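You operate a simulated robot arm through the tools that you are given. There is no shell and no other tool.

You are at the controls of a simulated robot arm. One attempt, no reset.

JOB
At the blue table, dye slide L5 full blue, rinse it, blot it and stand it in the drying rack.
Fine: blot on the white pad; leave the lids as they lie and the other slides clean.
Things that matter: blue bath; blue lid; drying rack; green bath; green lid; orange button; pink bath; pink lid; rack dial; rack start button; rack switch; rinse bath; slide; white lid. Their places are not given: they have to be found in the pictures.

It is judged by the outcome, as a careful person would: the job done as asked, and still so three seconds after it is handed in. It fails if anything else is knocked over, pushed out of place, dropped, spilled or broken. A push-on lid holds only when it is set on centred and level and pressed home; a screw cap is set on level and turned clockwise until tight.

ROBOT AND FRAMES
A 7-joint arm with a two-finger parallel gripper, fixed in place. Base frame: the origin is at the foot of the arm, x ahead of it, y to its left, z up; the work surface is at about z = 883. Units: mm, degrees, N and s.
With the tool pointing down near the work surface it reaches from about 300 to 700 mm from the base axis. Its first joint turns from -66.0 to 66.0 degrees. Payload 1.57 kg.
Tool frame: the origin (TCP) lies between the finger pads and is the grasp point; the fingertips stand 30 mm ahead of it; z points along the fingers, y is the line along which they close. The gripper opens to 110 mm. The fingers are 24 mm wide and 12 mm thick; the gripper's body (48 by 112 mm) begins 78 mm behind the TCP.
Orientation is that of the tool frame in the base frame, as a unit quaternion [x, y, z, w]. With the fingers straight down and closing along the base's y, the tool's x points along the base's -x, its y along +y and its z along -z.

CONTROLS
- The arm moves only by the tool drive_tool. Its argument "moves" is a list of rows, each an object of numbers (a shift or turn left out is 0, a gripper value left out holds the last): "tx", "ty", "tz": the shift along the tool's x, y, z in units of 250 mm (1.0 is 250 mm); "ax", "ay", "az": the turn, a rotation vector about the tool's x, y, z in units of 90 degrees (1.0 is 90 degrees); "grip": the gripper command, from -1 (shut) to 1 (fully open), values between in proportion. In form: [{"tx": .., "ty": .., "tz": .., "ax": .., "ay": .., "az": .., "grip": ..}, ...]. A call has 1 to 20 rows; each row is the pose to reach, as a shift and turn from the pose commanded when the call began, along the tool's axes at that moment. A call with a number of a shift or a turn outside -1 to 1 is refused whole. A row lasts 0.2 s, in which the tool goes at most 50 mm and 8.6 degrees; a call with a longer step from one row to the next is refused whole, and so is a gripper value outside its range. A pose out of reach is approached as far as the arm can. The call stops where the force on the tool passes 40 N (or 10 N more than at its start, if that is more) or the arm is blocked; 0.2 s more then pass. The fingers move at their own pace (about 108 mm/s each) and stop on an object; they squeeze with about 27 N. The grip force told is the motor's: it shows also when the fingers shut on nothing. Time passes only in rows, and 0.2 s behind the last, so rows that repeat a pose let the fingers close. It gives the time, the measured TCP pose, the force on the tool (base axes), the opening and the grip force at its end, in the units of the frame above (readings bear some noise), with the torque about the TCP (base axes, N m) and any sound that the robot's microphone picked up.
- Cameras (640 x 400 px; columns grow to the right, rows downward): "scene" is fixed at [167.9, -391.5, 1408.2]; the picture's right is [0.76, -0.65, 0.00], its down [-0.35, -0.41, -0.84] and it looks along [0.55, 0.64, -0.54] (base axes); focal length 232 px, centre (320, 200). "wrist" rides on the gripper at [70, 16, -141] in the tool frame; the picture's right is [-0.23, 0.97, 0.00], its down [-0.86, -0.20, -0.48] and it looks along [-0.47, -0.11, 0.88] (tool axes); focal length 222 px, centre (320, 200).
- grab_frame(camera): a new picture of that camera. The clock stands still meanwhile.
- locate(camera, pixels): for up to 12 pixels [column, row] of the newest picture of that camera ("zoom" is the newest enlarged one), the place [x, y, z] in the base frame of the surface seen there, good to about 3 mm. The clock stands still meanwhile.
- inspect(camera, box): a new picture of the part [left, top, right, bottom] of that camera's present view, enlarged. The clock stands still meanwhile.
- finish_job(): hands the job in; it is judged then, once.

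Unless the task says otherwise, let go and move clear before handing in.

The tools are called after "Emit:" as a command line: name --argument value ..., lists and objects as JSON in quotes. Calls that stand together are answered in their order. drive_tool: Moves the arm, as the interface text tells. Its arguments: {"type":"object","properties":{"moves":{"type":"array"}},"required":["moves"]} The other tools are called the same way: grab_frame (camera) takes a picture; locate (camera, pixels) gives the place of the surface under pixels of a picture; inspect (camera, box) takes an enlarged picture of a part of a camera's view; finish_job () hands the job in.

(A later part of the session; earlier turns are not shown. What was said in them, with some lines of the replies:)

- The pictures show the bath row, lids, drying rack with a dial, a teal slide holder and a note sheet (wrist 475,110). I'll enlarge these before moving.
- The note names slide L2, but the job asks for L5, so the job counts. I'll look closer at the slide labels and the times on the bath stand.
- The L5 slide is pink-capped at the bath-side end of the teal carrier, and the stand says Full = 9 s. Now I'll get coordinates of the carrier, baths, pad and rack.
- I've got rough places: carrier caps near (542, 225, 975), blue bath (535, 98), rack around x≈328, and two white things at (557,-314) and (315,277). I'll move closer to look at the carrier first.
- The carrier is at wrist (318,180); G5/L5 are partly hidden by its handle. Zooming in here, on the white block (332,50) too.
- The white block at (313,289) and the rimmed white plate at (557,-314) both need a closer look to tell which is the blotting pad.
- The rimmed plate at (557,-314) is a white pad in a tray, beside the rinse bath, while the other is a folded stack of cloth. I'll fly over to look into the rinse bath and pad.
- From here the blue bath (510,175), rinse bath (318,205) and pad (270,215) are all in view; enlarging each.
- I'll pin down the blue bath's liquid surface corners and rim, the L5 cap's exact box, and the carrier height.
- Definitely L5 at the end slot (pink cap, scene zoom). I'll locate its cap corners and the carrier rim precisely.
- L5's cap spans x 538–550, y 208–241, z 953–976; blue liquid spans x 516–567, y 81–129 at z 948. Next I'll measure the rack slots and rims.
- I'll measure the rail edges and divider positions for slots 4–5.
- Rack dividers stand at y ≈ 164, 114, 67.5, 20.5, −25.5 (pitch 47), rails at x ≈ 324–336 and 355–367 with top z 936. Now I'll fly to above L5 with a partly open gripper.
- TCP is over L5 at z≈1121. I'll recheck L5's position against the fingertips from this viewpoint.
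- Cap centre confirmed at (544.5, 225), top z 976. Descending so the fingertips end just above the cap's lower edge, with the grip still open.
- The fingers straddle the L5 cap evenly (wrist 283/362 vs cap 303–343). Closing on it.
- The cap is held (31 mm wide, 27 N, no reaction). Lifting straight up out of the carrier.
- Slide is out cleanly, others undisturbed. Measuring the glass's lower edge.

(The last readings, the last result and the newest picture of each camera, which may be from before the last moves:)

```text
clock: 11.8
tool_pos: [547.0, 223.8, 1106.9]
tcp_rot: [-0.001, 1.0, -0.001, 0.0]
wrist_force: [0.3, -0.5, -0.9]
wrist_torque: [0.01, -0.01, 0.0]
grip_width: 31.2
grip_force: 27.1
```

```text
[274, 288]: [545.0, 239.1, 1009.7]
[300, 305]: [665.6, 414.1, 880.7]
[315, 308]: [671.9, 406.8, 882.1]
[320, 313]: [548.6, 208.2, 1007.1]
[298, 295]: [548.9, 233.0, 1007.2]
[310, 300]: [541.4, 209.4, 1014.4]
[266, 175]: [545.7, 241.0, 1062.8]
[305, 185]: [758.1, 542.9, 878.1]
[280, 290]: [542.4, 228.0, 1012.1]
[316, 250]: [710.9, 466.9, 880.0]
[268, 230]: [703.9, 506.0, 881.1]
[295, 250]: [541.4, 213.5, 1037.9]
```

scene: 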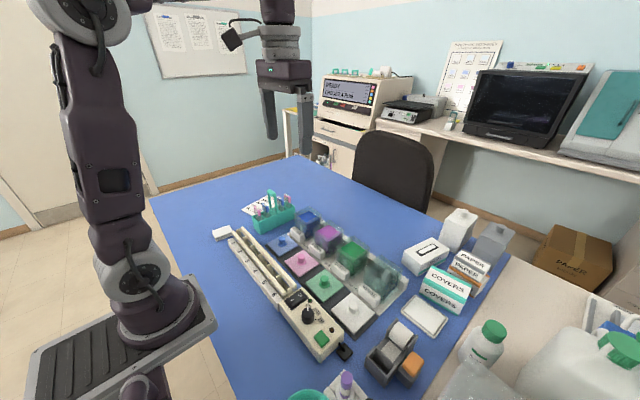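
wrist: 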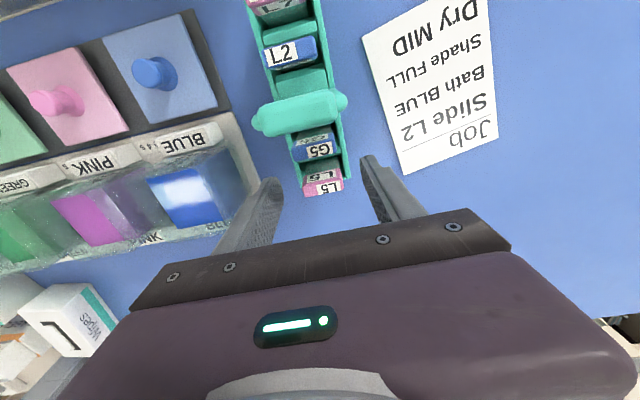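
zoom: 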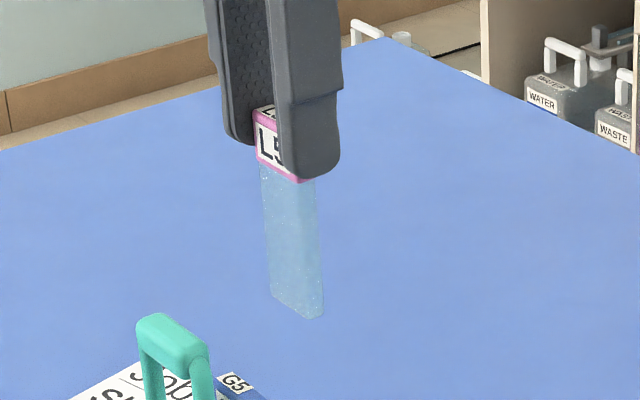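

The glass bottom is about 100 mm below the TCP (66 mm of glass). Moving over the blue bath centre (541.5, 105.5) at this height.

Emit:
drive_tool --moves '[{"tx": 0.004, "ty": -0.1}, {"tx": 0.008, "ty": -0.22}, {"tx": 0.012, "ty": -0.34}, {"tx": 0.016, "ty": -0.43}, {"tx": 0.016, "ty": -0.476}, {"tx": 0.016, "ty": -0.476}]'

Emit:
inspect --camera "scene" --box '[270, 160, 350, 240]'

Emit:
locate --camera "zoom" --pixels '[[320, 200]]'

Emit:
inspect --camera "wrist" --box '[240, 60, 400, 240]'

```text
clock: 13.2
tool_pos: [540.9, 104.7, 1106.9]
tcp_rot: [0.0, 1.0, 0.0, 0.001]
wrist_force: [-0.9, 0.0, -1.1]
wrist_torque: [0.03, 0.04, -0.01]
grip_width: 31.4
grip_force: 26.9
```

```text
5.00 times, centred on (310, 200) of scene
```

zoom: 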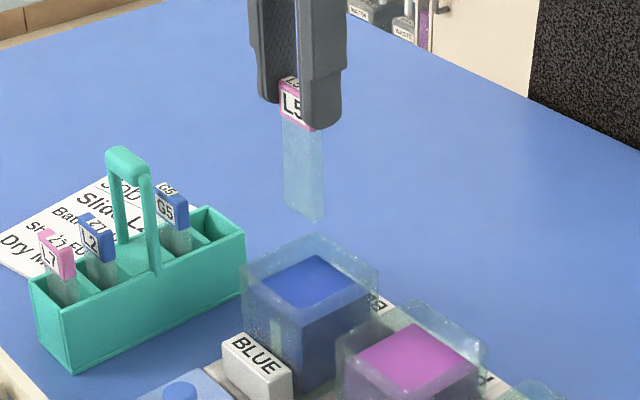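

```text
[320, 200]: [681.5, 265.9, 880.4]
```

```text
2.22 times, centred on (320, 150) of wrist
```

zoom: 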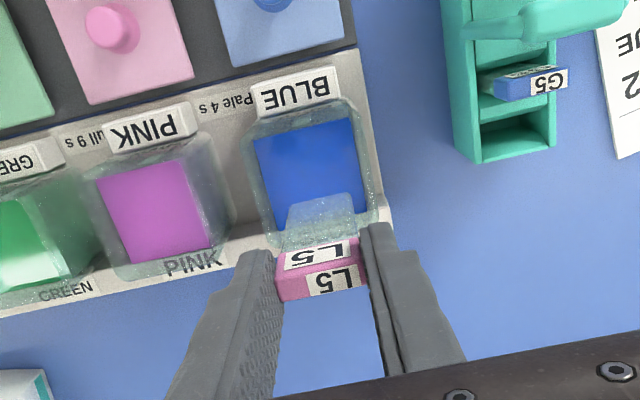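

Slide hangs above the blue bath. I'll verify the liquid surface corners, rim and glass bottom from here before dipping.

Emit:
locate --camera "zoom" --pixels '[[257, 142], [350, 120], [362, 200], [270, 228], [245, 138], [350, 98], [368, 110], [380, 215], [290, 240], [295, 205], [350, 195], [380, 205]]'

Emit:
inspect --camera "scene" --box '[290, 190, 350, 240]'

Emit:
locate --camera "zoom" --pixels '[[320, 200]]'

```text
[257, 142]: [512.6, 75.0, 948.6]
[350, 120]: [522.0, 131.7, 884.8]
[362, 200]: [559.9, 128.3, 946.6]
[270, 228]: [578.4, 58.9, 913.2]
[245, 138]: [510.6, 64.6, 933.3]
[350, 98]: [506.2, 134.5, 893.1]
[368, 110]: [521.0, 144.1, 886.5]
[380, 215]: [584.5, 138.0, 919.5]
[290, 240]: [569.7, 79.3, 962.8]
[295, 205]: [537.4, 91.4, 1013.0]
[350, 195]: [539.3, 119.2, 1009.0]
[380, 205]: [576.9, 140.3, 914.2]
```

```text
8.00 times, centred on (320, 215) of scene
```

zoom: 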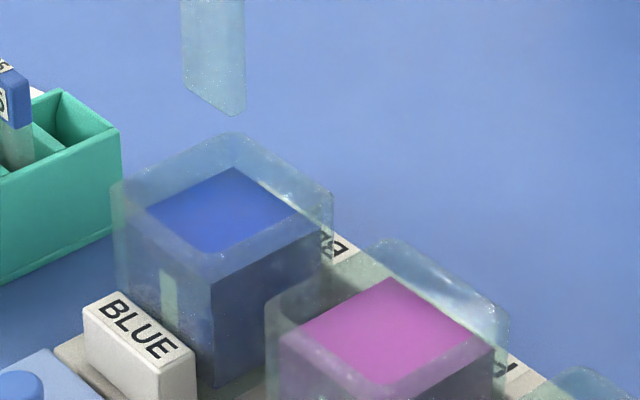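

```text
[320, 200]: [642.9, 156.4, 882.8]
```

Emit:
locate --camera "zoom" --pixels '[[155, 208], [232, 171], [293, 212], [218, 250], [118, 188], [130, 180], [232, 138], [322, 195], [212, 262], [225, 255], [170, 225], [250, 240]]'

```text
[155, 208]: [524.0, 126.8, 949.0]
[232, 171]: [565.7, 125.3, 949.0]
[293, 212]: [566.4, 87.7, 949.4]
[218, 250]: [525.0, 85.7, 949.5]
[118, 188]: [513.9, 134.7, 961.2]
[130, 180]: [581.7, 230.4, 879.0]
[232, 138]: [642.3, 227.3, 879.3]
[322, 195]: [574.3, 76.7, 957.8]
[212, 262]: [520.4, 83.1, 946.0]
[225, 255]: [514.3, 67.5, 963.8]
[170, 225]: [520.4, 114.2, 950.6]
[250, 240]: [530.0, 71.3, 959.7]
```

Everything is centred (liquid centre ≈ (542,105), rim ≈ 963). Dipping now: tips stay above the rim at 969, glass bottom to ~899; then timing about 9.4 s.

Emit:
drive_tool --moves '[{"tz": 0.16}, {"tz": 0.22}, {"tz": 0.3}, {"tz": 0.368}, {"tz": 0.432}, {"tz": 0.432}, {"tz": 0.432}, {"tz": 0.432}, {"tz": 0.432}]'

Emit:
inspect --camera "scene" --box '[280, 170, 350, 240]'

```text
clock: 15.2
tool_pos: [541.1, 104.7, 999.8]
tcp_rot: [0.0, 1.0, 0.0, 0.0]
wrist_force: [-5.3, -0.1, -2.1]
wrist_torque: [0.04, 0.34, -0.03]
grip_width: 31.3
grip_force: 26.8
```

```text
5.71 times, centred on (315, 205) of scene
```

zoom: 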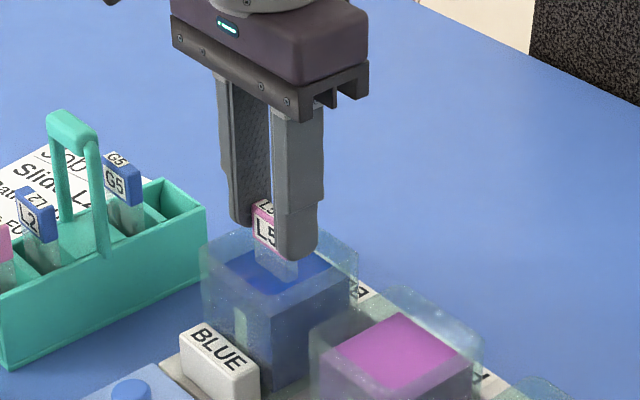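

The slide is in the dye, but there's a −5 N side force in x (something touches the glass on the +x side). I'll ease 3 mm toward −x while the dye time runs.

Emit:
drive_tool --moves '[{"tx": 0.004}, {"tx": 0.008}, {"tx": 0.012}]'

Emit:
inspect --camera "scene" --box '[300, 195, 340, 240]'

```text
clock: 16.0
tool_pos: [538.2, 104.4, 999.9]
tcp_rot: [0.0, 1.0, 0.0, 0.0]
wrist_force: [0.8, -0.5, -0.4]
wrist_torque: [-0.02, 0.0, -0.02]
grip_width: 31.2
grip_force: 27.0
```

```text
8.89 times, centred on (320, 218) of scene
```

zoom: 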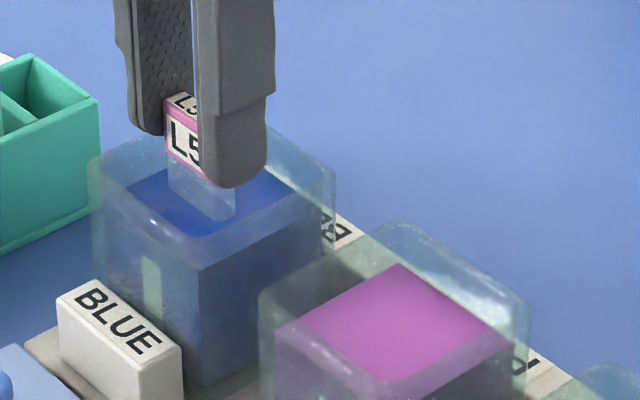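

Side force is gone at x≈538. Holding still for the dye time (about 2.1 s elapsed so far).

Emit:
drive_tool --moves '[{"tx": 0}, {"tx": 0}, {"tx": 0}, {"tx": 0}, {"tx": 0}, {"tx": 0}, {"tx": 0}, {"tx": 0}, {"tx": 0}, {"tx": 0}, {"tx": 0}, {"tx": 0}, {"tx": 0}, {"tx": 0}, {"tx": 0}, {"tx": 0}, {"tx": 0}, {"tx": 0}, {"tx": 0}, {"tx": 0}]'

```text
clock: 20.2
tool_pos: [536.6, 105.6, 1000.1]
tcp_rot: [0.0, 1.0, -0.001, 0.0]
wrist_force: [0.4, -0.4, -0.6]
wrist_torque: [0.03, -0.02, -0.02]
grip_width: 31.0
grip_force: 26.7
```

Clock 20.2, forces quiet. Holding 2.6 s more, then withdrawing (out at ≈23.2) and pausing above the bath to drain.

Emit:
drive_tool --moves '[{"tx": 0}, {"tx": 0}, {"tx": 0}, {"tx": 0}, {"tx": 0}, {"tx": 0}, {"tx": 0}, {"tx": 0}, {"tx": 0}, {"tx": 0}, {"tx": 0}, {"tx": 0}, {"tx": 0}, {"tz": -0.08}, {"tz": -0.16}, {"tz": -0.24}, {"tz": -0.32}, {"tz": -0.38}, {"tz": -0.4}, {"tz": -0.4}]'

Emit:
inspect --camera "scene" --box '[270, 160, 350, 240]'

Emit:
inspect --camera "scene" --box '[285, 200, 415, 310]'

```text
clock: 24.4
tool_pos: [537.7, 104.6, 1099.7]
tcp_rot: [0.0, 1.0, -0.001, 0.0]
wrist_force: [0.3, -0.2, -0.7]
wrist_torque: [0.0, 0.03, 0.01]
grip_width: 30.8
grip_force: 26.9
```

```text
5.00 times, centred on (310, 200) of scene
```

zoom: 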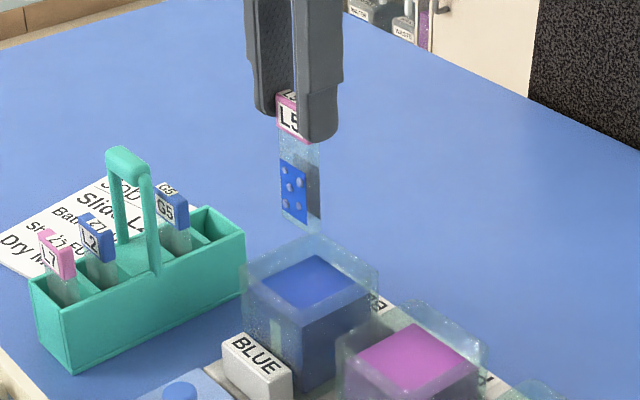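

```text
3.64 times, centred on (350, 255) of scene
```

zoom: 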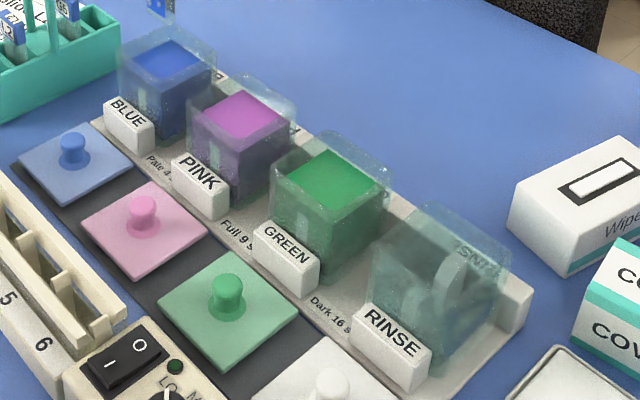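

The specimen area is now blue, wet with droplets. After a brief drain I'll carry it high along the row to above the rinse bath.

Emit:
drive_tool --moves '[{"tz": 0}, {"tz": 0}, {"tz": 0}, {"tz": 0}, {"tz": -0.02, "ty": -0.1}, {"tz": -0.04, "ty": -0.22}, {"tz": -0.04, "ty": -0.36}, {"tz": -0.04, "ty": -0.5}, {"tz": -0.04, "ty": -0.64}, {"tz": -0.04, "ty": -0.78}, {"tz": -0.04, "ty": -0.9}, {"tz": -0.04, "ty": -1.0}]'

Emit:
drive_tool --moves '[{"ty": -0.08}, {"ty": -0.16}, {"ty": -0.2}, {"ty": -0.2}]'

Emit:
grab_frame --camera "wrist"

Emit:
inspect --camera "scene" --box '[345, 210, 435, 300]'

Emit:
inspect --camera "wrist" --box '[260, 80, 400, 220]'

```text
clock: 27.0
tool_pos: [537.6, -143.4, 1108.0]
tcp_rot: [0.0, 1.0, 0.0, 0.0]
wrist_force: [0.2, -0.1, -1.3]
wrist_torque: [0.01, 0.01, 0.0]
grip_width: 31.1
grip_force: 26.9
```

```text
clock: 28.0
tool_pos: [538.8, -194.4, 1110.2]
tcp_rot: [0.0, 1.0, 0.0, 0.0]
wrist_force: [-1.1, 0.7, -0.6]
wrist_torque: [0.0, 0.0, 0.02]
grip_width: 31.2
grip_force: 26.5
```

```text
taken
```

wrist: 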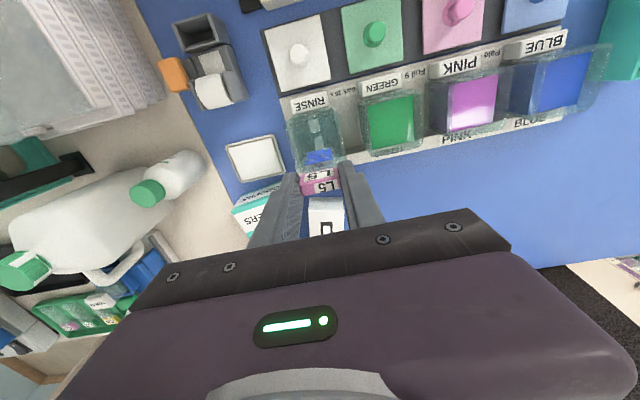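

```text
4.44 times, centred on (390, 255) of scene
```

zoom: 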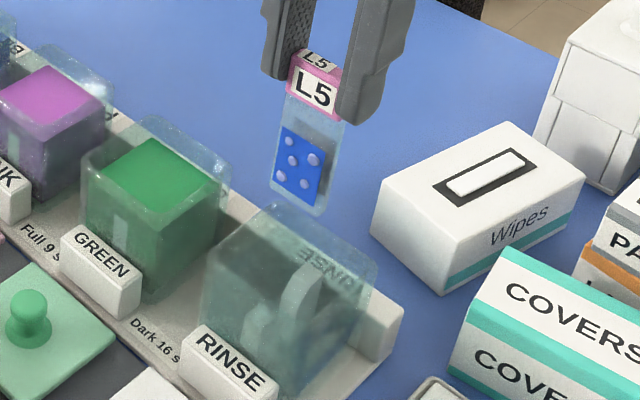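

```text
2.86 times, centred on (330, 150) of wrist
```

zoom: 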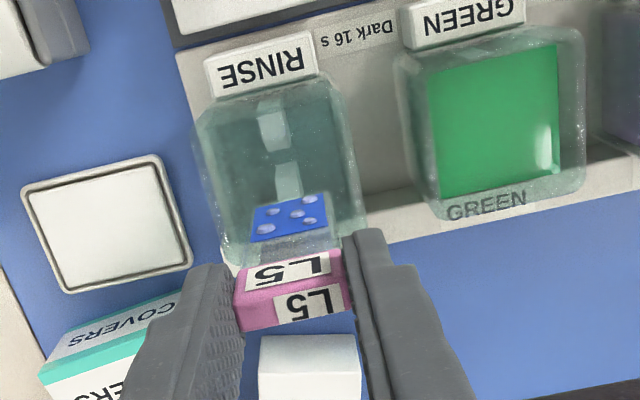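

Over the rinse bath there's a strip inside it (wrist zoom 270,130 and 288,180). Measuring it and the bath's rim corners.

Emit:
locate --camera "zoom" --pixels '[[272, 110], [272, 130], [275, 150], [288, 170], [288, 190], [230, 100], [230, 160], [330, 150], [200, 120], [330, 85], [355, 215], [225, 200]]'

Emit:
inspect --camera "scene" --box '[365, 245, 425, 305]'

Emit:
locate --camera "zoom" --pixels '[[320, 200]]'

```text
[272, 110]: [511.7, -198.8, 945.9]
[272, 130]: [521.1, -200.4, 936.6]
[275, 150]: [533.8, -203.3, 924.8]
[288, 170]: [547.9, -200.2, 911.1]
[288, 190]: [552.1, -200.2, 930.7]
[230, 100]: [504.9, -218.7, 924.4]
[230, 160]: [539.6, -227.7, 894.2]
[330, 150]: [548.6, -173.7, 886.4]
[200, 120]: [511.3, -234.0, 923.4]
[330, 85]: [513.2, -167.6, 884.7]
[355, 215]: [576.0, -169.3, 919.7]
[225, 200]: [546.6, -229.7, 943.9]
```

```text
6.67 times, centred on (395, 275) of scene
```

zoom: 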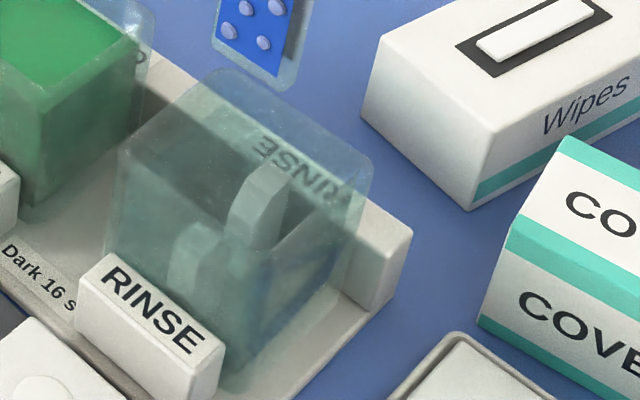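

```text
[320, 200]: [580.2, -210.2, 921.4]
```

Emit:
locate --camera "zoom" --pixels '[[270, 170], [255, 190], [245, 215], [260, 240], [275, 230], [285, 200], [195, 235], [180, 260], [185, 285], [205, 245], [130, 150], [370, 170]]'

Emit:
inspect --camera "scene" --box '[375, 255, 415, 295]'

```text
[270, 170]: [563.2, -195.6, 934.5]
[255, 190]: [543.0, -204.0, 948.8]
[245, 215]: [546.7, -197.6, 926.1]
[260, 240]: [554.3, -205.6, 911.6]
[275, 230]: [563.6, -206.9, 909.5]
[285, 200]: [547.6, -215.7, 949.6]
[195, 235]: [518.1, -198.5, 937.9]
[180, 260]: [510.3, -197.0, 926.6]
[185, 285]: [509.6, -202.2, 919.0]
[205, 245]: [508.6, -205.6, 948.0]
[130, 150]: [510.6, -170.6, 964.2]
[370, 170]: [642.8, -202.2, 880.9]
```

```text
10.00 times, centred on (395, 275) of scene
```

zoom: 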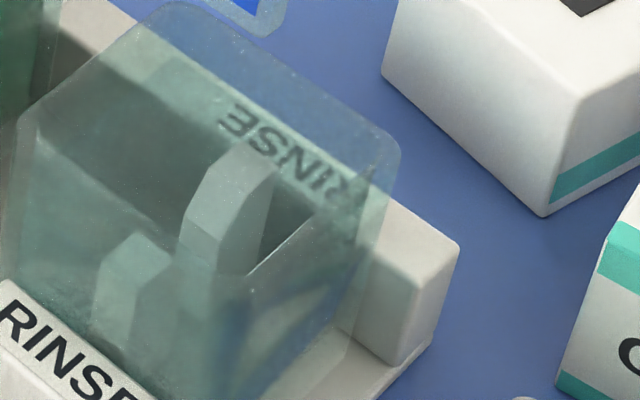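

The strips are two inner ribs at y≈−200 leaving a gap at x≈533–547 – that explains the earlier touch. I'll centre at y −200.5 keeping x≈538.8, and lower into the rinse.

Emit:
drive_tool --moves '[{"ty": -0.021}, {"ty": -0.021, "tz": 0.12}, {"ty": -0.021, "tz": 0.21}, {"ty": -0.021, "tz": 0.28}, {"ty": -0.021, "tz": 0.34}, {"ty": -0.021, "tz": 0.39}, {"ty": -0.021, "tz": 0.434}, {"ty": -0.021, "tz": 0.434}]'

Emit:
inspect --camera "scene" --box '[350, 220, 430, 300]'

```text
clock: 29.8
tool_pos: [538.6, -201.5, 1000.5]
tcp_rot: [0.0, 1.0, 0.0, 0.001]
wrist_force: [-0.3, 0.1, 0.3]
wrist_torque: [-0.02, 0.01, 0.02]
grip_width: 31.2
grip_force: 27.3
```

```text
5.00 times, centred on (390, 260) of scene
```

zoom: 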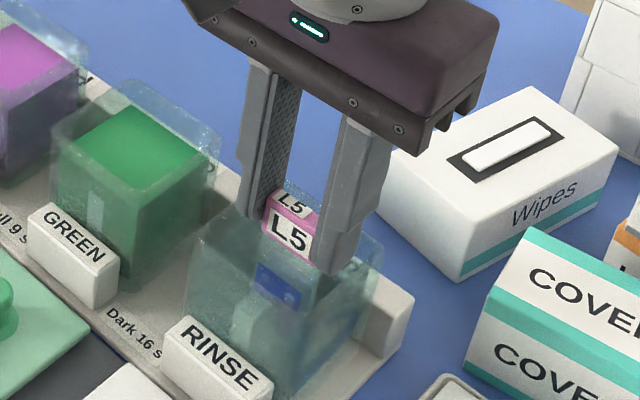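

Slide is submerged in the rinse with no contact forces. Rinsing about 5 s with small gentle bobs.

Emit:
drive_tool --moves '[{"tz": 0}, {"tz": -0.012}, {"tz": -0.024}, {"tz": -0.012}, {"tz": 0}, {"tz": -0.012}, {"tz": -0.024}, {"tz": -0.012}, {"tz": 0}, {"tz": -0.012}, {"tz": -0.024}, {"tz": -0.012}, {"tz": 0}, {"tz": -0.012}, {"tz": -0.024}, {"tz": -0.012}, {"tz": 0}, {"tz": 0}, {"tz": 0}, {"tz": 0}]'

Emit:
drive_tool --moves '[{"tz": 0}, {"tz": 0}, {"tz": -0.06}, {"tz": -0.12}, {"tz": -0.18}, {"tz": -0.24}, {"tz": -0.32}, {"tz": -0.4}, {"tz": -0.434}, {"tz": -0.434}, {"tz": -0.434}, {"tz": -0.434}, {"tz": -0.434}, {"tz": -0.434}, {"tz": -0.434}]'

Emit:
inspect --camera "scene" --box '[345, 210, 435, 300]'

Emit:
inspect --camera "wrist" --box '[230, 80, 370, 220]'

```text
clock: 34.0
tool_pos: [538.7, -200.5, 1000.2]
tcp_rot: [0.0, 1.0, 0.0, 0.0]
wrist_force: [-0.5, -0.6, -1.5]
wrist_torque: [0.03, 0.03, -0.01]
grip_width: 31.1
grip_force: 27.1
```

```text
clock: 37.2
tool_pos: [538.3, -199.0, 1109.1]
tcp_rot: [0.0, 1.0, 0.0, 0.0]
wrist_force: [-0.1, 1.0, -1.0]
wrist_torque: [0.01, 0.01, 0.02]
grip_width: 31.0
grip_force: 27.3
```

```text
4.44 times, centred on (390, 255) of scene
```

zoom: 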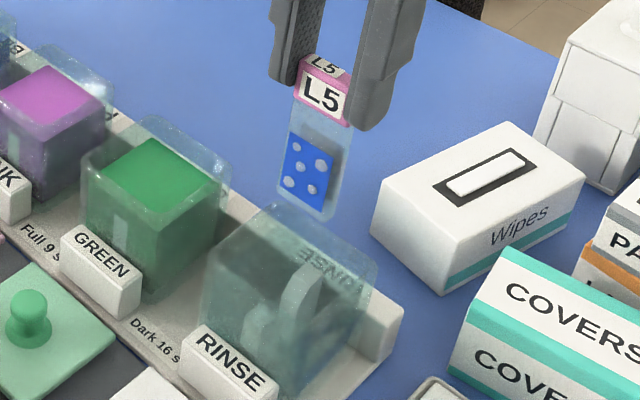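

```text
2.86 times, centred on (300, 150) of wrist
```

zoom: 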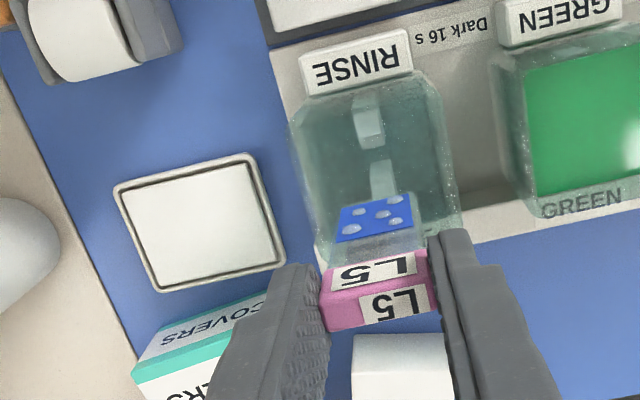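

The droplets turned from blue-tinted to clear: rinsed. Next the pad; locating its corners (wrist zoom 120,190 to 280,258) and obstacles.

Emit:
locate --camera "zoom" --pixels '[[128, 195], [240, 165], [273, 252], [165, 282], [195, 222], [118, 185], [250, 155], [285, 262], [160, 292], [160, 330], [270, 290], [60, 230]]'

Emit:
inspect --camera "scene" --box '[385, 240, 485, 345]'

Emit:
locate --camera "zoom" --pixels '[[250, 130], [270, 180], [380, 230], [215, 60], [130, 110], [200, 180], [20, 340]]'

```text
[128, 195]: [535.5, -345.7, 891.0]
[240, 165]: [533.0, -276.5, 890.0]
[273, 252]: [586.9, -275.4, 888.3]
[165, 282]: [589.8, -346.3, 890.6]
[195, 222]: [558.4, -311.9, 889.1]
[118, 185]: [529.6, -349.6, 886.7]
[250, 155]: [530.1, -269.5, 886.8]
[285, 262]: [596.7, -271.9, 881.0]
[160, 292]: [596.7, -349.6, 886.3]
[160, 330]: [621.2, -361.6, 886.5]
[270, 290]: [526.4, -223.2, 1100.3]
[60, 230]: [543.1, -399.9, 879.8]
```

```text
3.81 times, centred on (435, 292) of scene
```

zoom: 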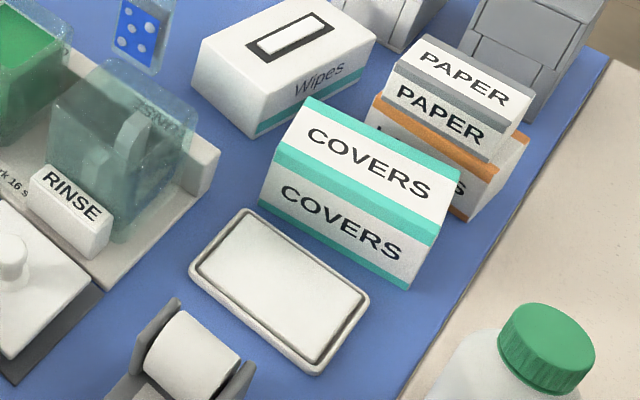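

```text
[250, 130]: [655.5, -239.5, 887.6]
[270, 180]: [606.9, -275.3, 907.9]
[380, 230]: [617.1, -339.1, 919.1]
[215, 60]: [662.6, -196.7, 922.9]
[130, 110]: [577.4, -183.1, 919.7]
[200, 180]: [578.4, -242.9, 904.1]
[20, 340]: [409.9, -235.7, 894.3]
```

Pad spans x 533–588, y −346…−276, top z ≈ 889.5. Moving over its centre and lowering to a few mm above it.

Emit:
drive_tool --moves '[{"tx": -0.015, "ty": -0.1}, {"tx": -0.03, "ty": -0.22}, {"tx": -0.06, "ty": -0.34}, {"tx": -0.077, "ty": -0.42}, {"tx": -0.077, "ty": -0.442}, {"tx": -0.077, "ty": -0.442, "tz": 0.1}, {"tx": -0.077, "ty": -0.442, "tz": 0.22}, {"tx": -0.077, "ty": -0.442, "tz": 0.34}, {"tx": -0.077, "ty": -0.442, "tz": 0.42}, {"tx": -0.077, "ty": -0.442, "tz": 0.452}, {"tx": -0.077, "ty": -0.442, "tz": 0.46}, {"tx": -0.077, "ty": -0.442, "tz": 0.46}]'

Emit:
inspect --camera "scene" --box '[380, 250, 470, 340]'

Emit:
inspect --camera "wrist" --box '[230, 80, 410, 240]'

```text
clock: 39.8
tool_pos: [558.5, -310.9, 993.2]
tcp_rot: [0.0, 1.0, 0.0, 0.0]
wrist_force: [0.7, 0.5, -0.4]
wrist_torque: [-0.01, 0.03, -0.01]
grip_width: 31.1
grip_force: 26.8
out of reach, approached as far as the arm can: row 4, 5
```

```text
4.44 times, centred on (425, 295) of scene
```

zoom: 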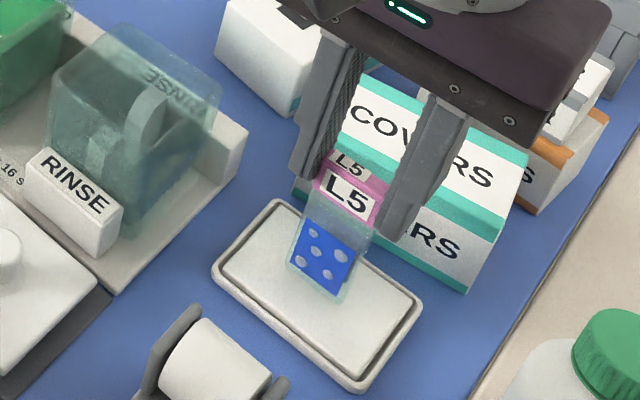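

```text
2.50 times, centred on (320, 160) of wrist
```

zoom: 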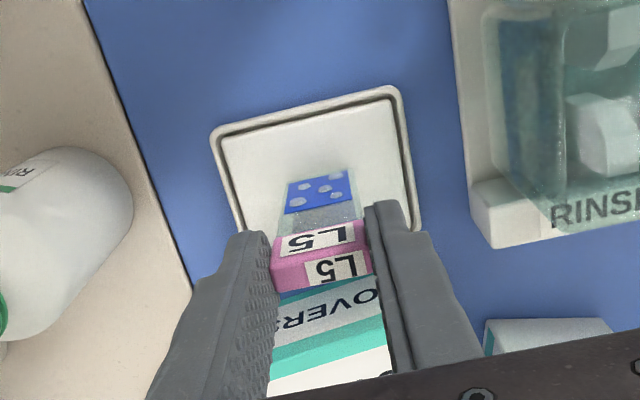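

The slide's lower edge is a few mm above the pad (scene zoom 320,298). Lowering in small steps until it touches.

Emit:
drive_tool --moves '[{"tz": 0.004}, {"tz": 0.008}, {"tz": 0.012}, {"tz": 0.012}]'

Emit:
drive_tool --moves '[{"tz": 0.004}, {"tz": 0.006}, {"tz": 0.006}]'

Emit:
inspect --camera "scene" --box '[400, 280, 450, 330]'

```text
clock: 40.8
tool_pos: [558.6, -310.5, 992.9]
tcp_rot: [-0.001, 1.0, -0.002, 0.001]
wrist_force: [-0.4, 0.0, 11.1]
wrist_torque: [0.07, 0.01, 0.02]
grip_width: 31.1
grip_force: 27.4
```

```text
clock: 41.6
tool_pos: [557.5, -311.1, 991.2]
tcp_rot: [0.0, 1.0, -0.001, 0.001]
wrist_force: [3.3, 0.0, 26.8]
wrist_torque: [0.0, -0.33, 0.02]
grip_width: 31.3
grip_force: 27.2
```

```text
8.00 times, centred on (425, 305) of scene
```

zoom: 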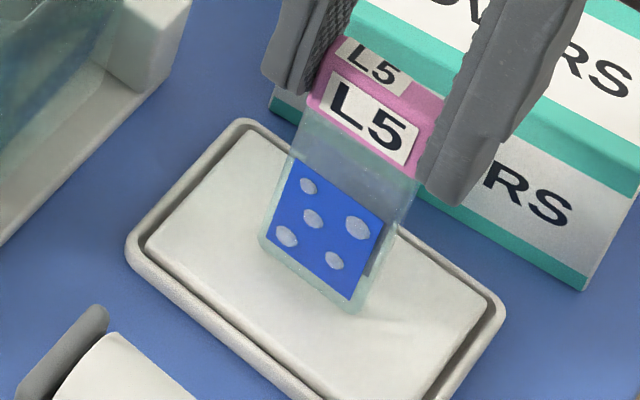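

It's in firm contact (27 N), droplets still there. I'll ease to light contact and hold a couple of seconds to see whether the drops wick off.

Emit:
drive_tool --moves '[{"tz": -0.006}, {"tz": -0.006}, {"tz": -0.006}, {"tz": -0.006}, {"tz": -0.006}, {"tz": -0.006}, {"tz": -0.006}, {"tz": -0.006}, {"tz": -0.006}, {"tz": -0.006}]'

Emit:
inspect --camera "scene" --box '[400, 280, 450, 330]'

```text
clock: 43.8
tool_pos: [557.0, -311.3, 992.4]
tcp_rot: [0.0, 1.0, 0.0, 0.0]
wrist_force: [-0.1, 0.3, -0.8]
wrist_torque: [-0.02, 0.0, 0.01]
grip_width: 31.0
grip_force: 26.6
```

```text
8.00 times, centred on (425, 305) of scene
```

zoom: 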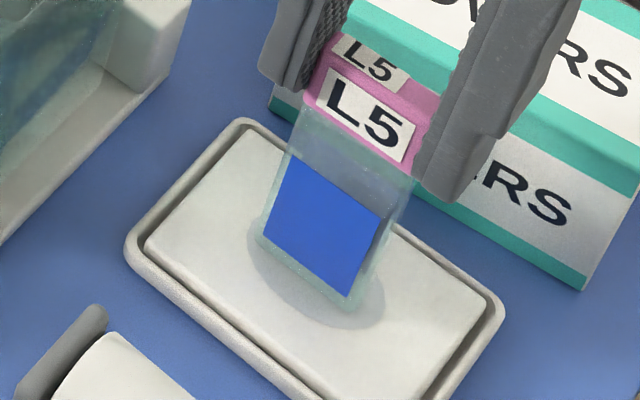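

The droplets are gone and a damp mark shows on the pad — blotted. Now lifting and carrying it to the rack, slot 4.

Emit:
drive_tool --moves '[{"tz": -0.06}, {"tz": -0.14}, {"tz": -0.22, "tx": 0.04}, {"tz": -0.3, "tx": 0.1}, {"tz": -0.36, "tx": 0.18, "ty": 0.06}, {"tz": -0.4, "tx": 0.28, "ty": 0.14}, {"tz": -0.4, "tx": 0.38, "ty": 0.26}, {"tz": -0.4, "tx": 0.48, "ty": 0.38}, {"tz": -0.4, "tx": 0.56, "ty": 0.5}, {"tz": -0.4, "tx": 0.6, "ty": 0.6}]'

Emit:
drive_tool --moves '[{"tx": 0.04, "ty": 0.12}, {"tx": 0.08, "ty": 0.26}, {"tx": 0.12, "ty": 0.4}, {"tx": 0.17, "ty": 0.54}, {"tx": 0.21, "ty": 0.68}, {"tx": 0.25, "ty": 0.79}, {"tx": 0.25, "ty": 0.82}, {"tx": 0.25, "ty": 0.82}]'

Emit:
grab_frame --camera "wrist"

Emit:
inspect --camera "scene" --box '[220, 180, 340, 300]'

```text
clock: 46.0
tool_pos: [407.8, -160.9, 1091.0]
tcp_rot: [0.0, 1.0, 0.0, 0.0]
wrist_force: [0.2, -0.6, -0.4]
wrist_torque: [0.02, 0.0, -0.02]
grip_width: 31.3
grip_force: 26.7
```

```text
clock: 47.8
tool_pos: [344.6, 46.3, 1093.5]
tcp_rot: [0.0, 1.0, -0.001, 0.0]
wrist_force: [0.0, 0.0, -1.3]
wrist_torque: [-0.01, 0.0, -0.03]
grip_width: 31.0
grip_force: 27.6
```

```text
taken
```

wrist: 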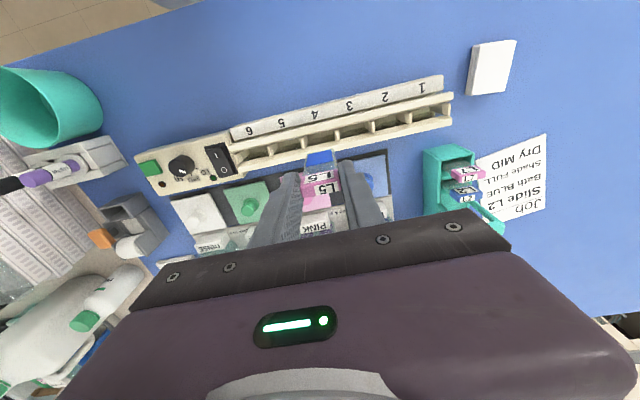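

```text
3.33 times, centred on (280, 240) of scene
```

zoom: 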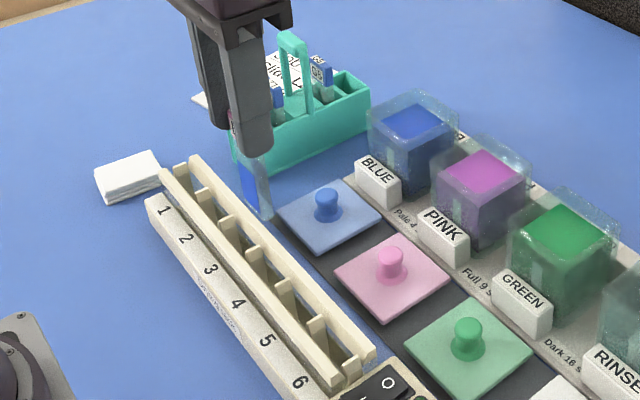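

Over the rack now. I'll enlarge to measure the slot and slide bottom relative to it.

Emit:
inspect --camera "wrist" --box '[250, 90, 410, 200]'

Emit:
locate --camera "zoom" --pixels '[[320, 200]]'

Emit:
inspect --camera "scene" --box '[255, 215, 315, 275]'

Emit:
locate --camera "zoom" --pixels '[[320, 200]]'

```text
3.64 times, centred on (330, 145) of wrist
```

zoom: 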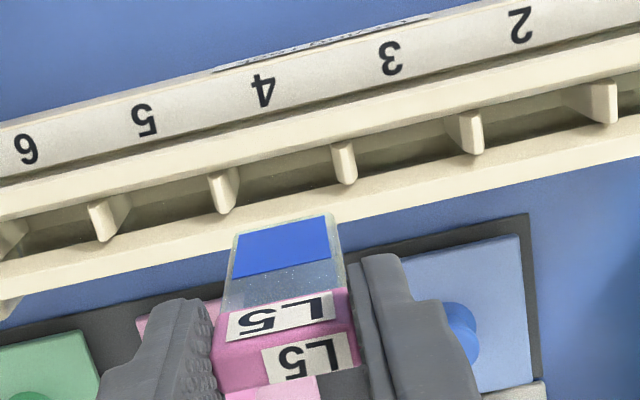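

```text
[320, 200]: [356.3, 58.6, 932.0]
```

```text
6.67 times, centred on (285, 245) of scene
```

zoom: 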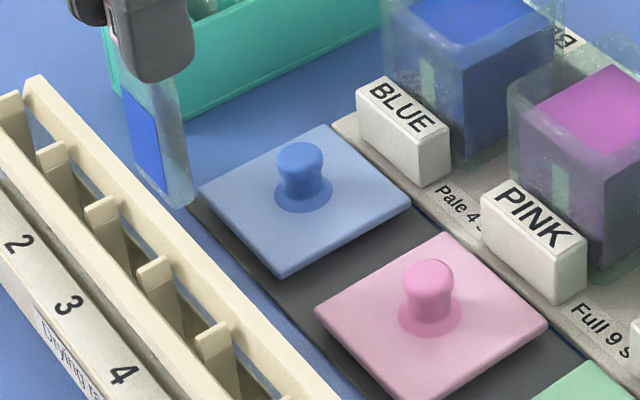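

```text
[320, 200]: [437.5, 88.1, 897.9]
```

Emit:
inspect --camera "wrist" --box '[250, 90, 410, 200]'

Emit:
locate --camera "zoom" --pixels '[[227, 207], [232, 170], [345, 180], [340, 145], [280, 158], [290, 178], [285, 195], [280, 218], [240, 238], [325, 215], [280, 185], [290, 140]]'

Emit:
inspect --camera "scene" --box '[255, 215, 315, 275]'

Emit:
locate --camera "zoom" --pixels '[[180, 203], [140, 165], [183, 180], [160, 185], [145, 130], [155, 262], [215, 330], [225, 250], [180, 330], [150, 300], [190, 270], [120, 265]]'

```text
3.64 times, centred on (330, 145) of wrist
```

zoom: 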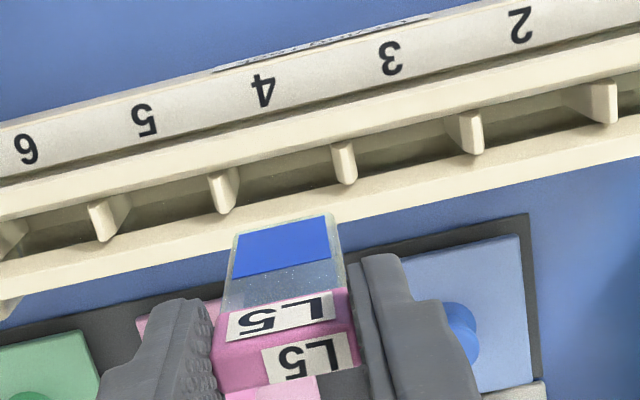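

```text
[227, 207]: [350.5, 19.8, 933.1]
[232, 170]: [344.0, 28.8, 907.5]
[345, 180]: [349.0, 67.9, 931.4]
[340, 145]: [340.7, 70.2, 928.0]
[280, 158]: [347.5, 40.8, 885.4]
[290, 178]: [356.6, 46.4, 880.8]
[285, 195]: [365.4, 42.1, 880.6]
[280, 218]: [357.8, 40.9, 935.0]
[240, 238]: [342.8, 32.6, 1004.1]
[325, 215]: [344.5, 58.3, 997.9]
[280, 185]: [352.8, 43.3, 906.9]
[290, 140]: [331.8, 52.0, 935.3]
```

```text
6.67 times, centred on (285, 245) of scene
```

zoom: 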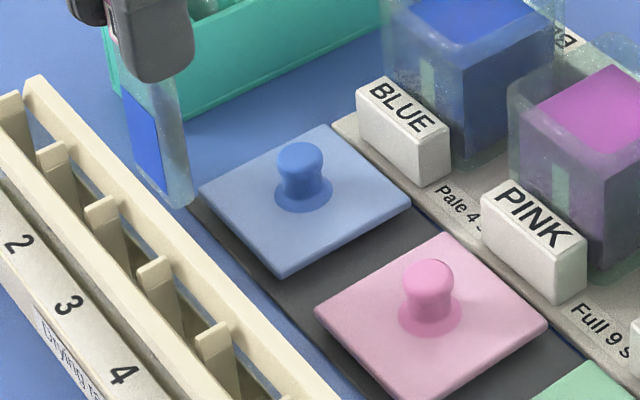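

```text
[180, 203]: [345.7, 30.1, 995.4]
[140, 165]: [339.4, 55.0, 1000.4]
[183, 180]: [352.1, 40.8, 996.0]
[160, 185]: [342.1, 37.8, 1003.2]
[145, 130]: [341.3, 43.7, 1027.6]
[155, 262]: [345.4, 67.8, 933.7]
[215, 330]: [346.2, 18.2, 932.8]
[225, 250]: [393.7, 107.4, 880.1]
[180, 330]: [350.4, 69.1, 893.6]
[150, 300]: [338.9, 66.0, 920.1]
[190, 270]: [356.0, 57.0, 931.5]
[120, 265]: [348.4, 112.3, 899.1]
```

Slot 4 runs y ≈ 22–65 (centre 44), rails inner faces x ≈ 336–354; the slide bottom sits at (344, 44, 997) – aligned. Lowering into the slot.

Emit:
drive_tool --moves '[{"tz": 0.06, "tx": -0.002}, {"tz": 0.12, "tx": -0.002}, {"tz": 0.18, "tx": -0.002}, {"tz": 0.22, "tx": -0.002}, {"tz": 0.22, "tx": -0.002}]'

Emit:
inspect --camera "scene" --box '[250, 210, 310, 270]'

Emit:
inspect --camera "wrist" --box '[230, 60, 430, 210]'

```text
clock: 49.0
tool_pos: [346.2, 46.9, 1037.3]
tcp_rot: [0.0, 1.0, 0.0, 0.001]
wrist_force: [0.0, -0.1, -1.0]
wrist_torque: [0.02, 0.01, -0.02]
grip_width: 31.0
grip_force: 26.8
```

```text
6.67 times, centred on (280, 240) of scene
```

zoom: 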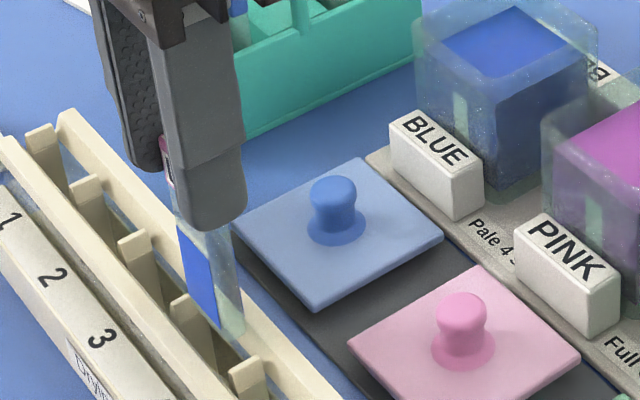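

```text
2.67 times, centred on (330, 135) of wrist
```

zoom: 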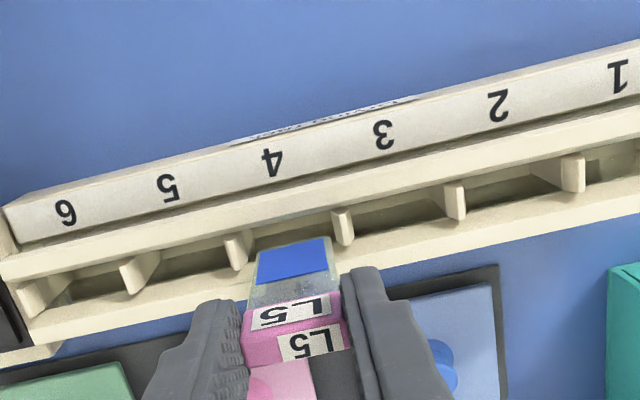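

Emit:
locate --camera "zoom" --pixels '[[260, 252], [322, 240], [243, 262], [237, 240], [342, 215], [343, 238], [290, 245], [290, 215], [295, 290], [240, 265]]'

Emit:
drive_tool --moves '[{"tz": 0}]'

```text
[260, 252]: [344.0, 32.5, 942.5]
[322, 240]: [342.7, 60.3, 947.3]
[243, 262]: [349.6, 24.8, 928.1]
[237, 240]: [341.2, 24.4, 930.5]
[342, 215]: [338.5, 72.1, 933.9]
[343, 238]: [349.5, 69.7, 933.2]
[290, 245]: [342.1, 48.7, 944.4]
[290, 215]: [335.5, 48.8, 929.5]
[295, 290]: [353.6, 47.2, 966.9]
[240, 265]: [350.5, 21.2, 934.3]
```

```text
clock: 49.4
tool_pos: [345.6, 46.5, 1037.2]
tcp_rot: [-0.001, 1.0, 0.0, 0.0]
wrist_force: [-0.6, -0.7, -1.3]
wrist_torque: [0.0, 0.0, -0.01]
grip_width: 31.1
grip_force: 27.1
```

Slide is between the dividers with margin; a small −1.5 mm y trim and continuing down most of the way.

Emit:
drive_tool --moves '[{"ty": -0.006, "tx": -0.004, "tz": 0.02}, {"ty": -0.006, "tx": -0.004, "tz": 0.06}, {"ty": -0.006, "tx": -0.004, "tz": 0.1}, {"ty": -0.006, "tx": -0.004, "tz": 0.14}, {"ty": -0.006, "tx": -0.004, "tz": 0.17}, {"ty": -0.006, "tx": -0.004, "tz": 0.18}, {"ty": -0.006, "tx": -0.004, "tz": 0.18}]'

Emit:
inspect --camera "scene" --box '[250, 210, 310, 270]'

```text
clock: 51.0
tool_pos: [346.2, 43.6, 990.3]
tcp_rot: [0.0, 1.0, 0.0, 0.001]
wrist_force: [-11.4, 0.2, 0.3]
wrist_torque: [-0.01, 0.78, 0.0]
grip_width: 31.2
grip_force: 27.2
```

```text
6.67 times, centred on (280, 240) of scene
```

zoom: 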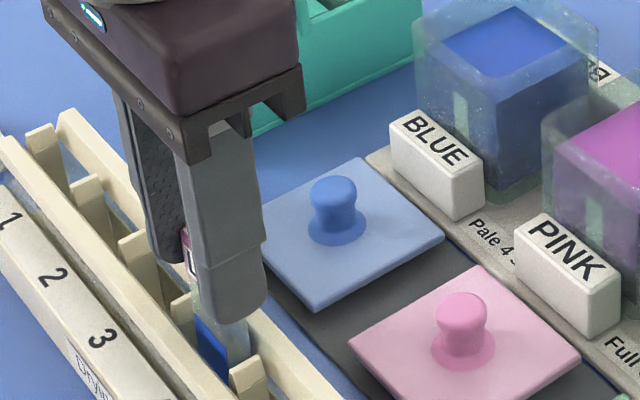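

An 11 N side push in −x at about z 922: the slot narrows on the +x side. Easing toward −x.

Emit:
drive_tool --moves '[{"tx": 0.005}, {"tx": 0.01}, {"tx": 0.014}, {"tx": 0.014}]'

Emit:
inspect --camera "wrist" --box '[230, 60, 430, 210]'

```text
clock: 52.0
tool_pos: [343.3, 42.8, 991.6]
tcp_rot: [0.0, 1.0, 0.0, 0.001]
wrist_force: [-0.7, 0.3, -0.6]
wrist_torque: [0.0, 0.0, 0.01]
grip_width: 30.9
grip_force: 26.9
```

```text
2.67 times, centred on (330, 135) of wrist
```

zoom: 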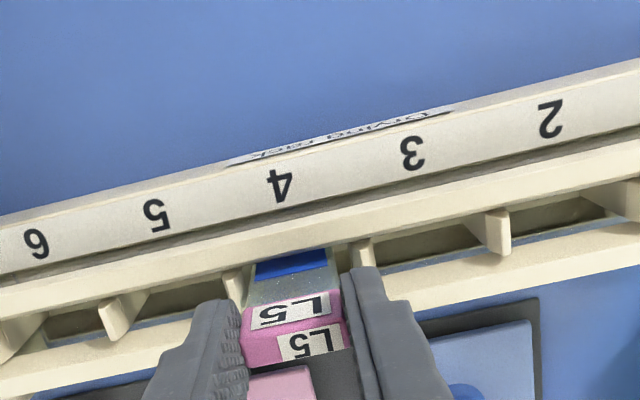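

Relieved. Lowering the last millimetres gently until the floor is felt.

Emit:
drive_tool --moves '[{"tz": 0.006}, {"tz": 0.012}, {"tz": 0.012}]'

Emit:
drive_tool --moves '[{"tz": 0.005}, {"tz": 0.01}, {"tz": 0.01}]'

```text
clock: 52.8
tool_pos: [343.6, 43.8, 988.0]
tcp_rot: [0.0, 1.0, -0.001, 0.0]
wrist_force: [-0.1, 0.0, -1.2]
wrist_torque: [0.01, 0.02, -0.02]
grip_width: 31.2
grip_force: 26.8
```

```text
clock: 53.6
tool_pos: [343.2, 42.2, 986.0]
tcp_rot: [-0.001, 1.0, 0.0, 0.0]
wrist_force: [0.1, 0.7, -1.1]
wrist_torque: [0.0, 0.01, 0.03]
grip_width: 31.0
grip_force: 26.6
```

No contact yet at z 986. Continuing down in small steps.

Emit:
drive_tool --moves '[{"tz": 0.004}, {"tz": 0.008}, {"tz": 0.008}]'

Emit:
drive_tool --moves '[{"tz": 0.004}, {"tz": 0.008}, {"tz": 0.008}]'

Emit:
inspect --camera "scene" --box '[250, 210, 310, 270]'

```text
clock: 54.4
tool_pos: [342.5, 43.9, 983.9]
tcp_rot: [0.0, 1.0, 0.001, 0.0]
wrist_force: [3.0, -4.0, 25.9]
wrist_torque: [-0.2, -0.37, -0.03]
grip_width: 31.2
grip_force: 27.1
```

```text
clock: 55.2
tool_pos: [341.2, 43.6, 982.3]
tcp_rot: [0.0, 1.0, 0.0, 0.0]
wrist_force: [1.8, -1.9, 25.2]
wrist_torque: [-0.07, -0.31, 0.01]
grip_width: 31.0
grip_force: 27.4
```

```text
6.67 times, centred on (280, 240) of scene
```

zoom: 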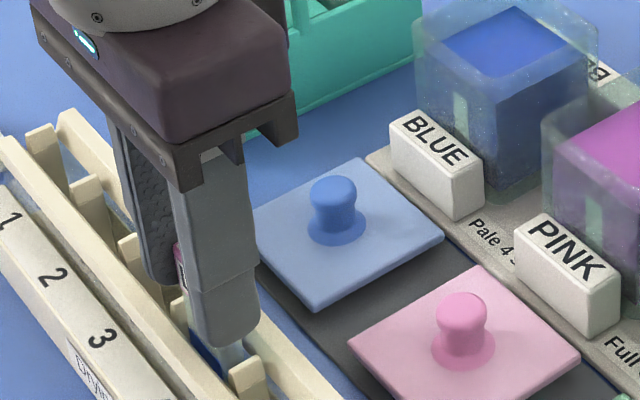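

The slide's foot is on the slot floor (25 N). I'll relax a millimetre, then open the fingers gently.

Emit:
drive_tool --moves '[{"tz": -0.004, "grip": -1}, {"tz": -0.005, "grip": -1}, {"tz": -0.005, "grip": -1}]'

Emit:
drive_tool --moves '[{"grip": -0.42}, {"grip": -0.4}, {"grip": -0.36}, {"grip": -0.32}, {"grip": -0.25}, {"grip": -0.25}, {"grip": -0.25}]'

Emit:
inspect --camera "scene" --box '[250, 210, 310, 270]'

Emit:
inspect --camera "wrist" --box '[230, 60, 430, 210]'

```text
clock: 56.0
tool_pos: [344.1, 43.6, 983.0]
tcp_rot: [0.0, 1.0, 0.0, -0.001]
wrist_force: [-0.2, 0.1, -0.4]
wrist_torque: [-0.02, 0.02, -0.01]
grip_width: 31.3
grip_force: 26.6
```

```text
clock: 57.6
tool_pos: [342.5, 41.6, 984.3]
tcp_rot: [0.0, 1.0, 0.0, 0.0]
wrist_force: [0.1, 0.2, -0.7]
wrist_torque: [0.01, 0.0, -0.01]
grip_width: 41.3
grip_force: 0.0
```

```text
6.67 times, centred on (280, 240) of scene
```

zoom: 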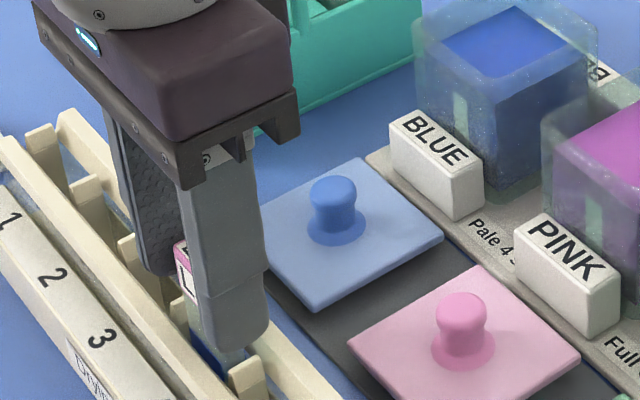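

```text
2.67 times, centred on (330, 135) of wrist
```

zoom: 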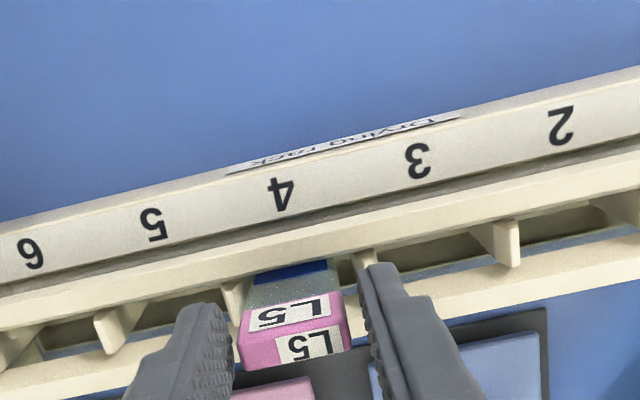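

The slide is free and stands upright in slot 4 with gaps on both sides. Opening a bit more and rising straight up.

Emit:
drive_tool --moves '[{"grip": -0.1}, {"grip": 0.0}, {"grip": 0.0, "tz": -0.02}, {"tz": -0.06}, {"tz": -0.12}, {"tz": -0.2}, {"tz": -0.3}, {"tz": -0.42}, {"tz": -0.54}, {"tz": -0.66}, {"tz": -0.66}]'

Emit:
grab_frame --camera "scene"

Emit:
inspect --camera "scene" --box '[240, 200, 320, 280]'

Emit:
inspect --camera "wrist" --box '[230, 60, 430, 210]'

```text
clock: 60.0
tool_pos: [343.7, 44.9, 1148.2]
tcp_rot: [0.0, 1.0, 0.0, 0.0]
wrist_force: [0.3, 0.3, 0.3]
wrist_torque: [-0.01, 0.0, 0.01]
grip_width: 54.9
grip_force: 0.0
```

```text
taken
```

scene: 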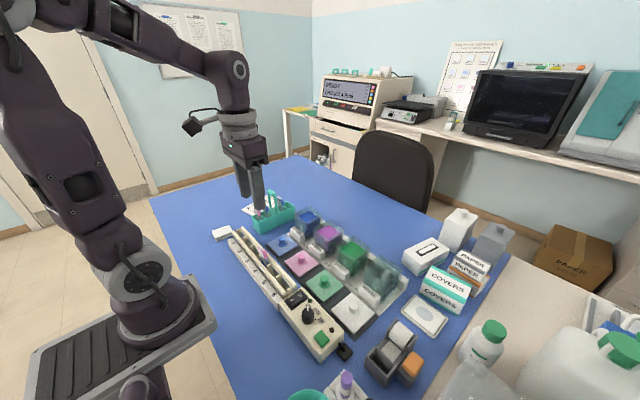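

```text
5.00 times, centred on (280, 240) of scene
```

zoom: 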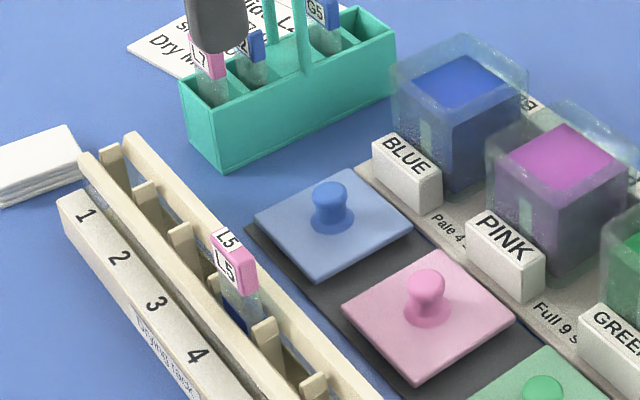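

```text
2.67 times, centred on (330, 135) of wrist
```

zoom: 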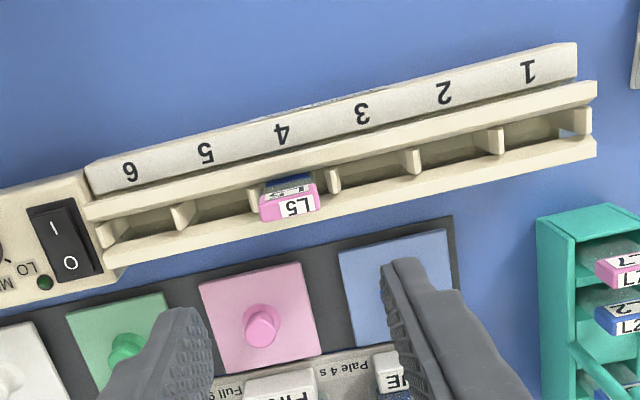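

L5 stands upright in slot 4 (scene zoom 235,265), the gripper is clear at z 1148, and baths, lids, pad and the other slides look undisturbed. The job doesn't ask for the rack to be started, so I'm handing in.

Emit:
finish_job

```text
The job is handed in.
```

I dyed slide L5 blue, rinsed it, blotted it on the white pad and stood it in slot 4 of the drying rack. I've handed the job in and don't have the result yet.

- **Dye:** L5 was in the blue bath for a little over 9 s, matching the "Full 9 s" mark on the bath stand.
- **Rinse:** it spent about 5 s in the rinse bath, and the droplets on it turned from blue to clear.
- **Blot:** I touched its lower edge to the pad in the tray until the droplets were gone.
- **Contact:** the glass brushed something inside the blue bath and again in the rack slot. I eased off each time. The contact was 5 N in the bath and 11 N in the slot, and nothing looked moved afterwards.
- **Everything else:** in the last pictures the lids, baths, other slides and carrier looked undisturbed.

The note on the table names slide L2 and "Dry MID". I followed your instruction for L5 and left the rack dial, switch and start button alone, since you didn't ask for drying to be started.
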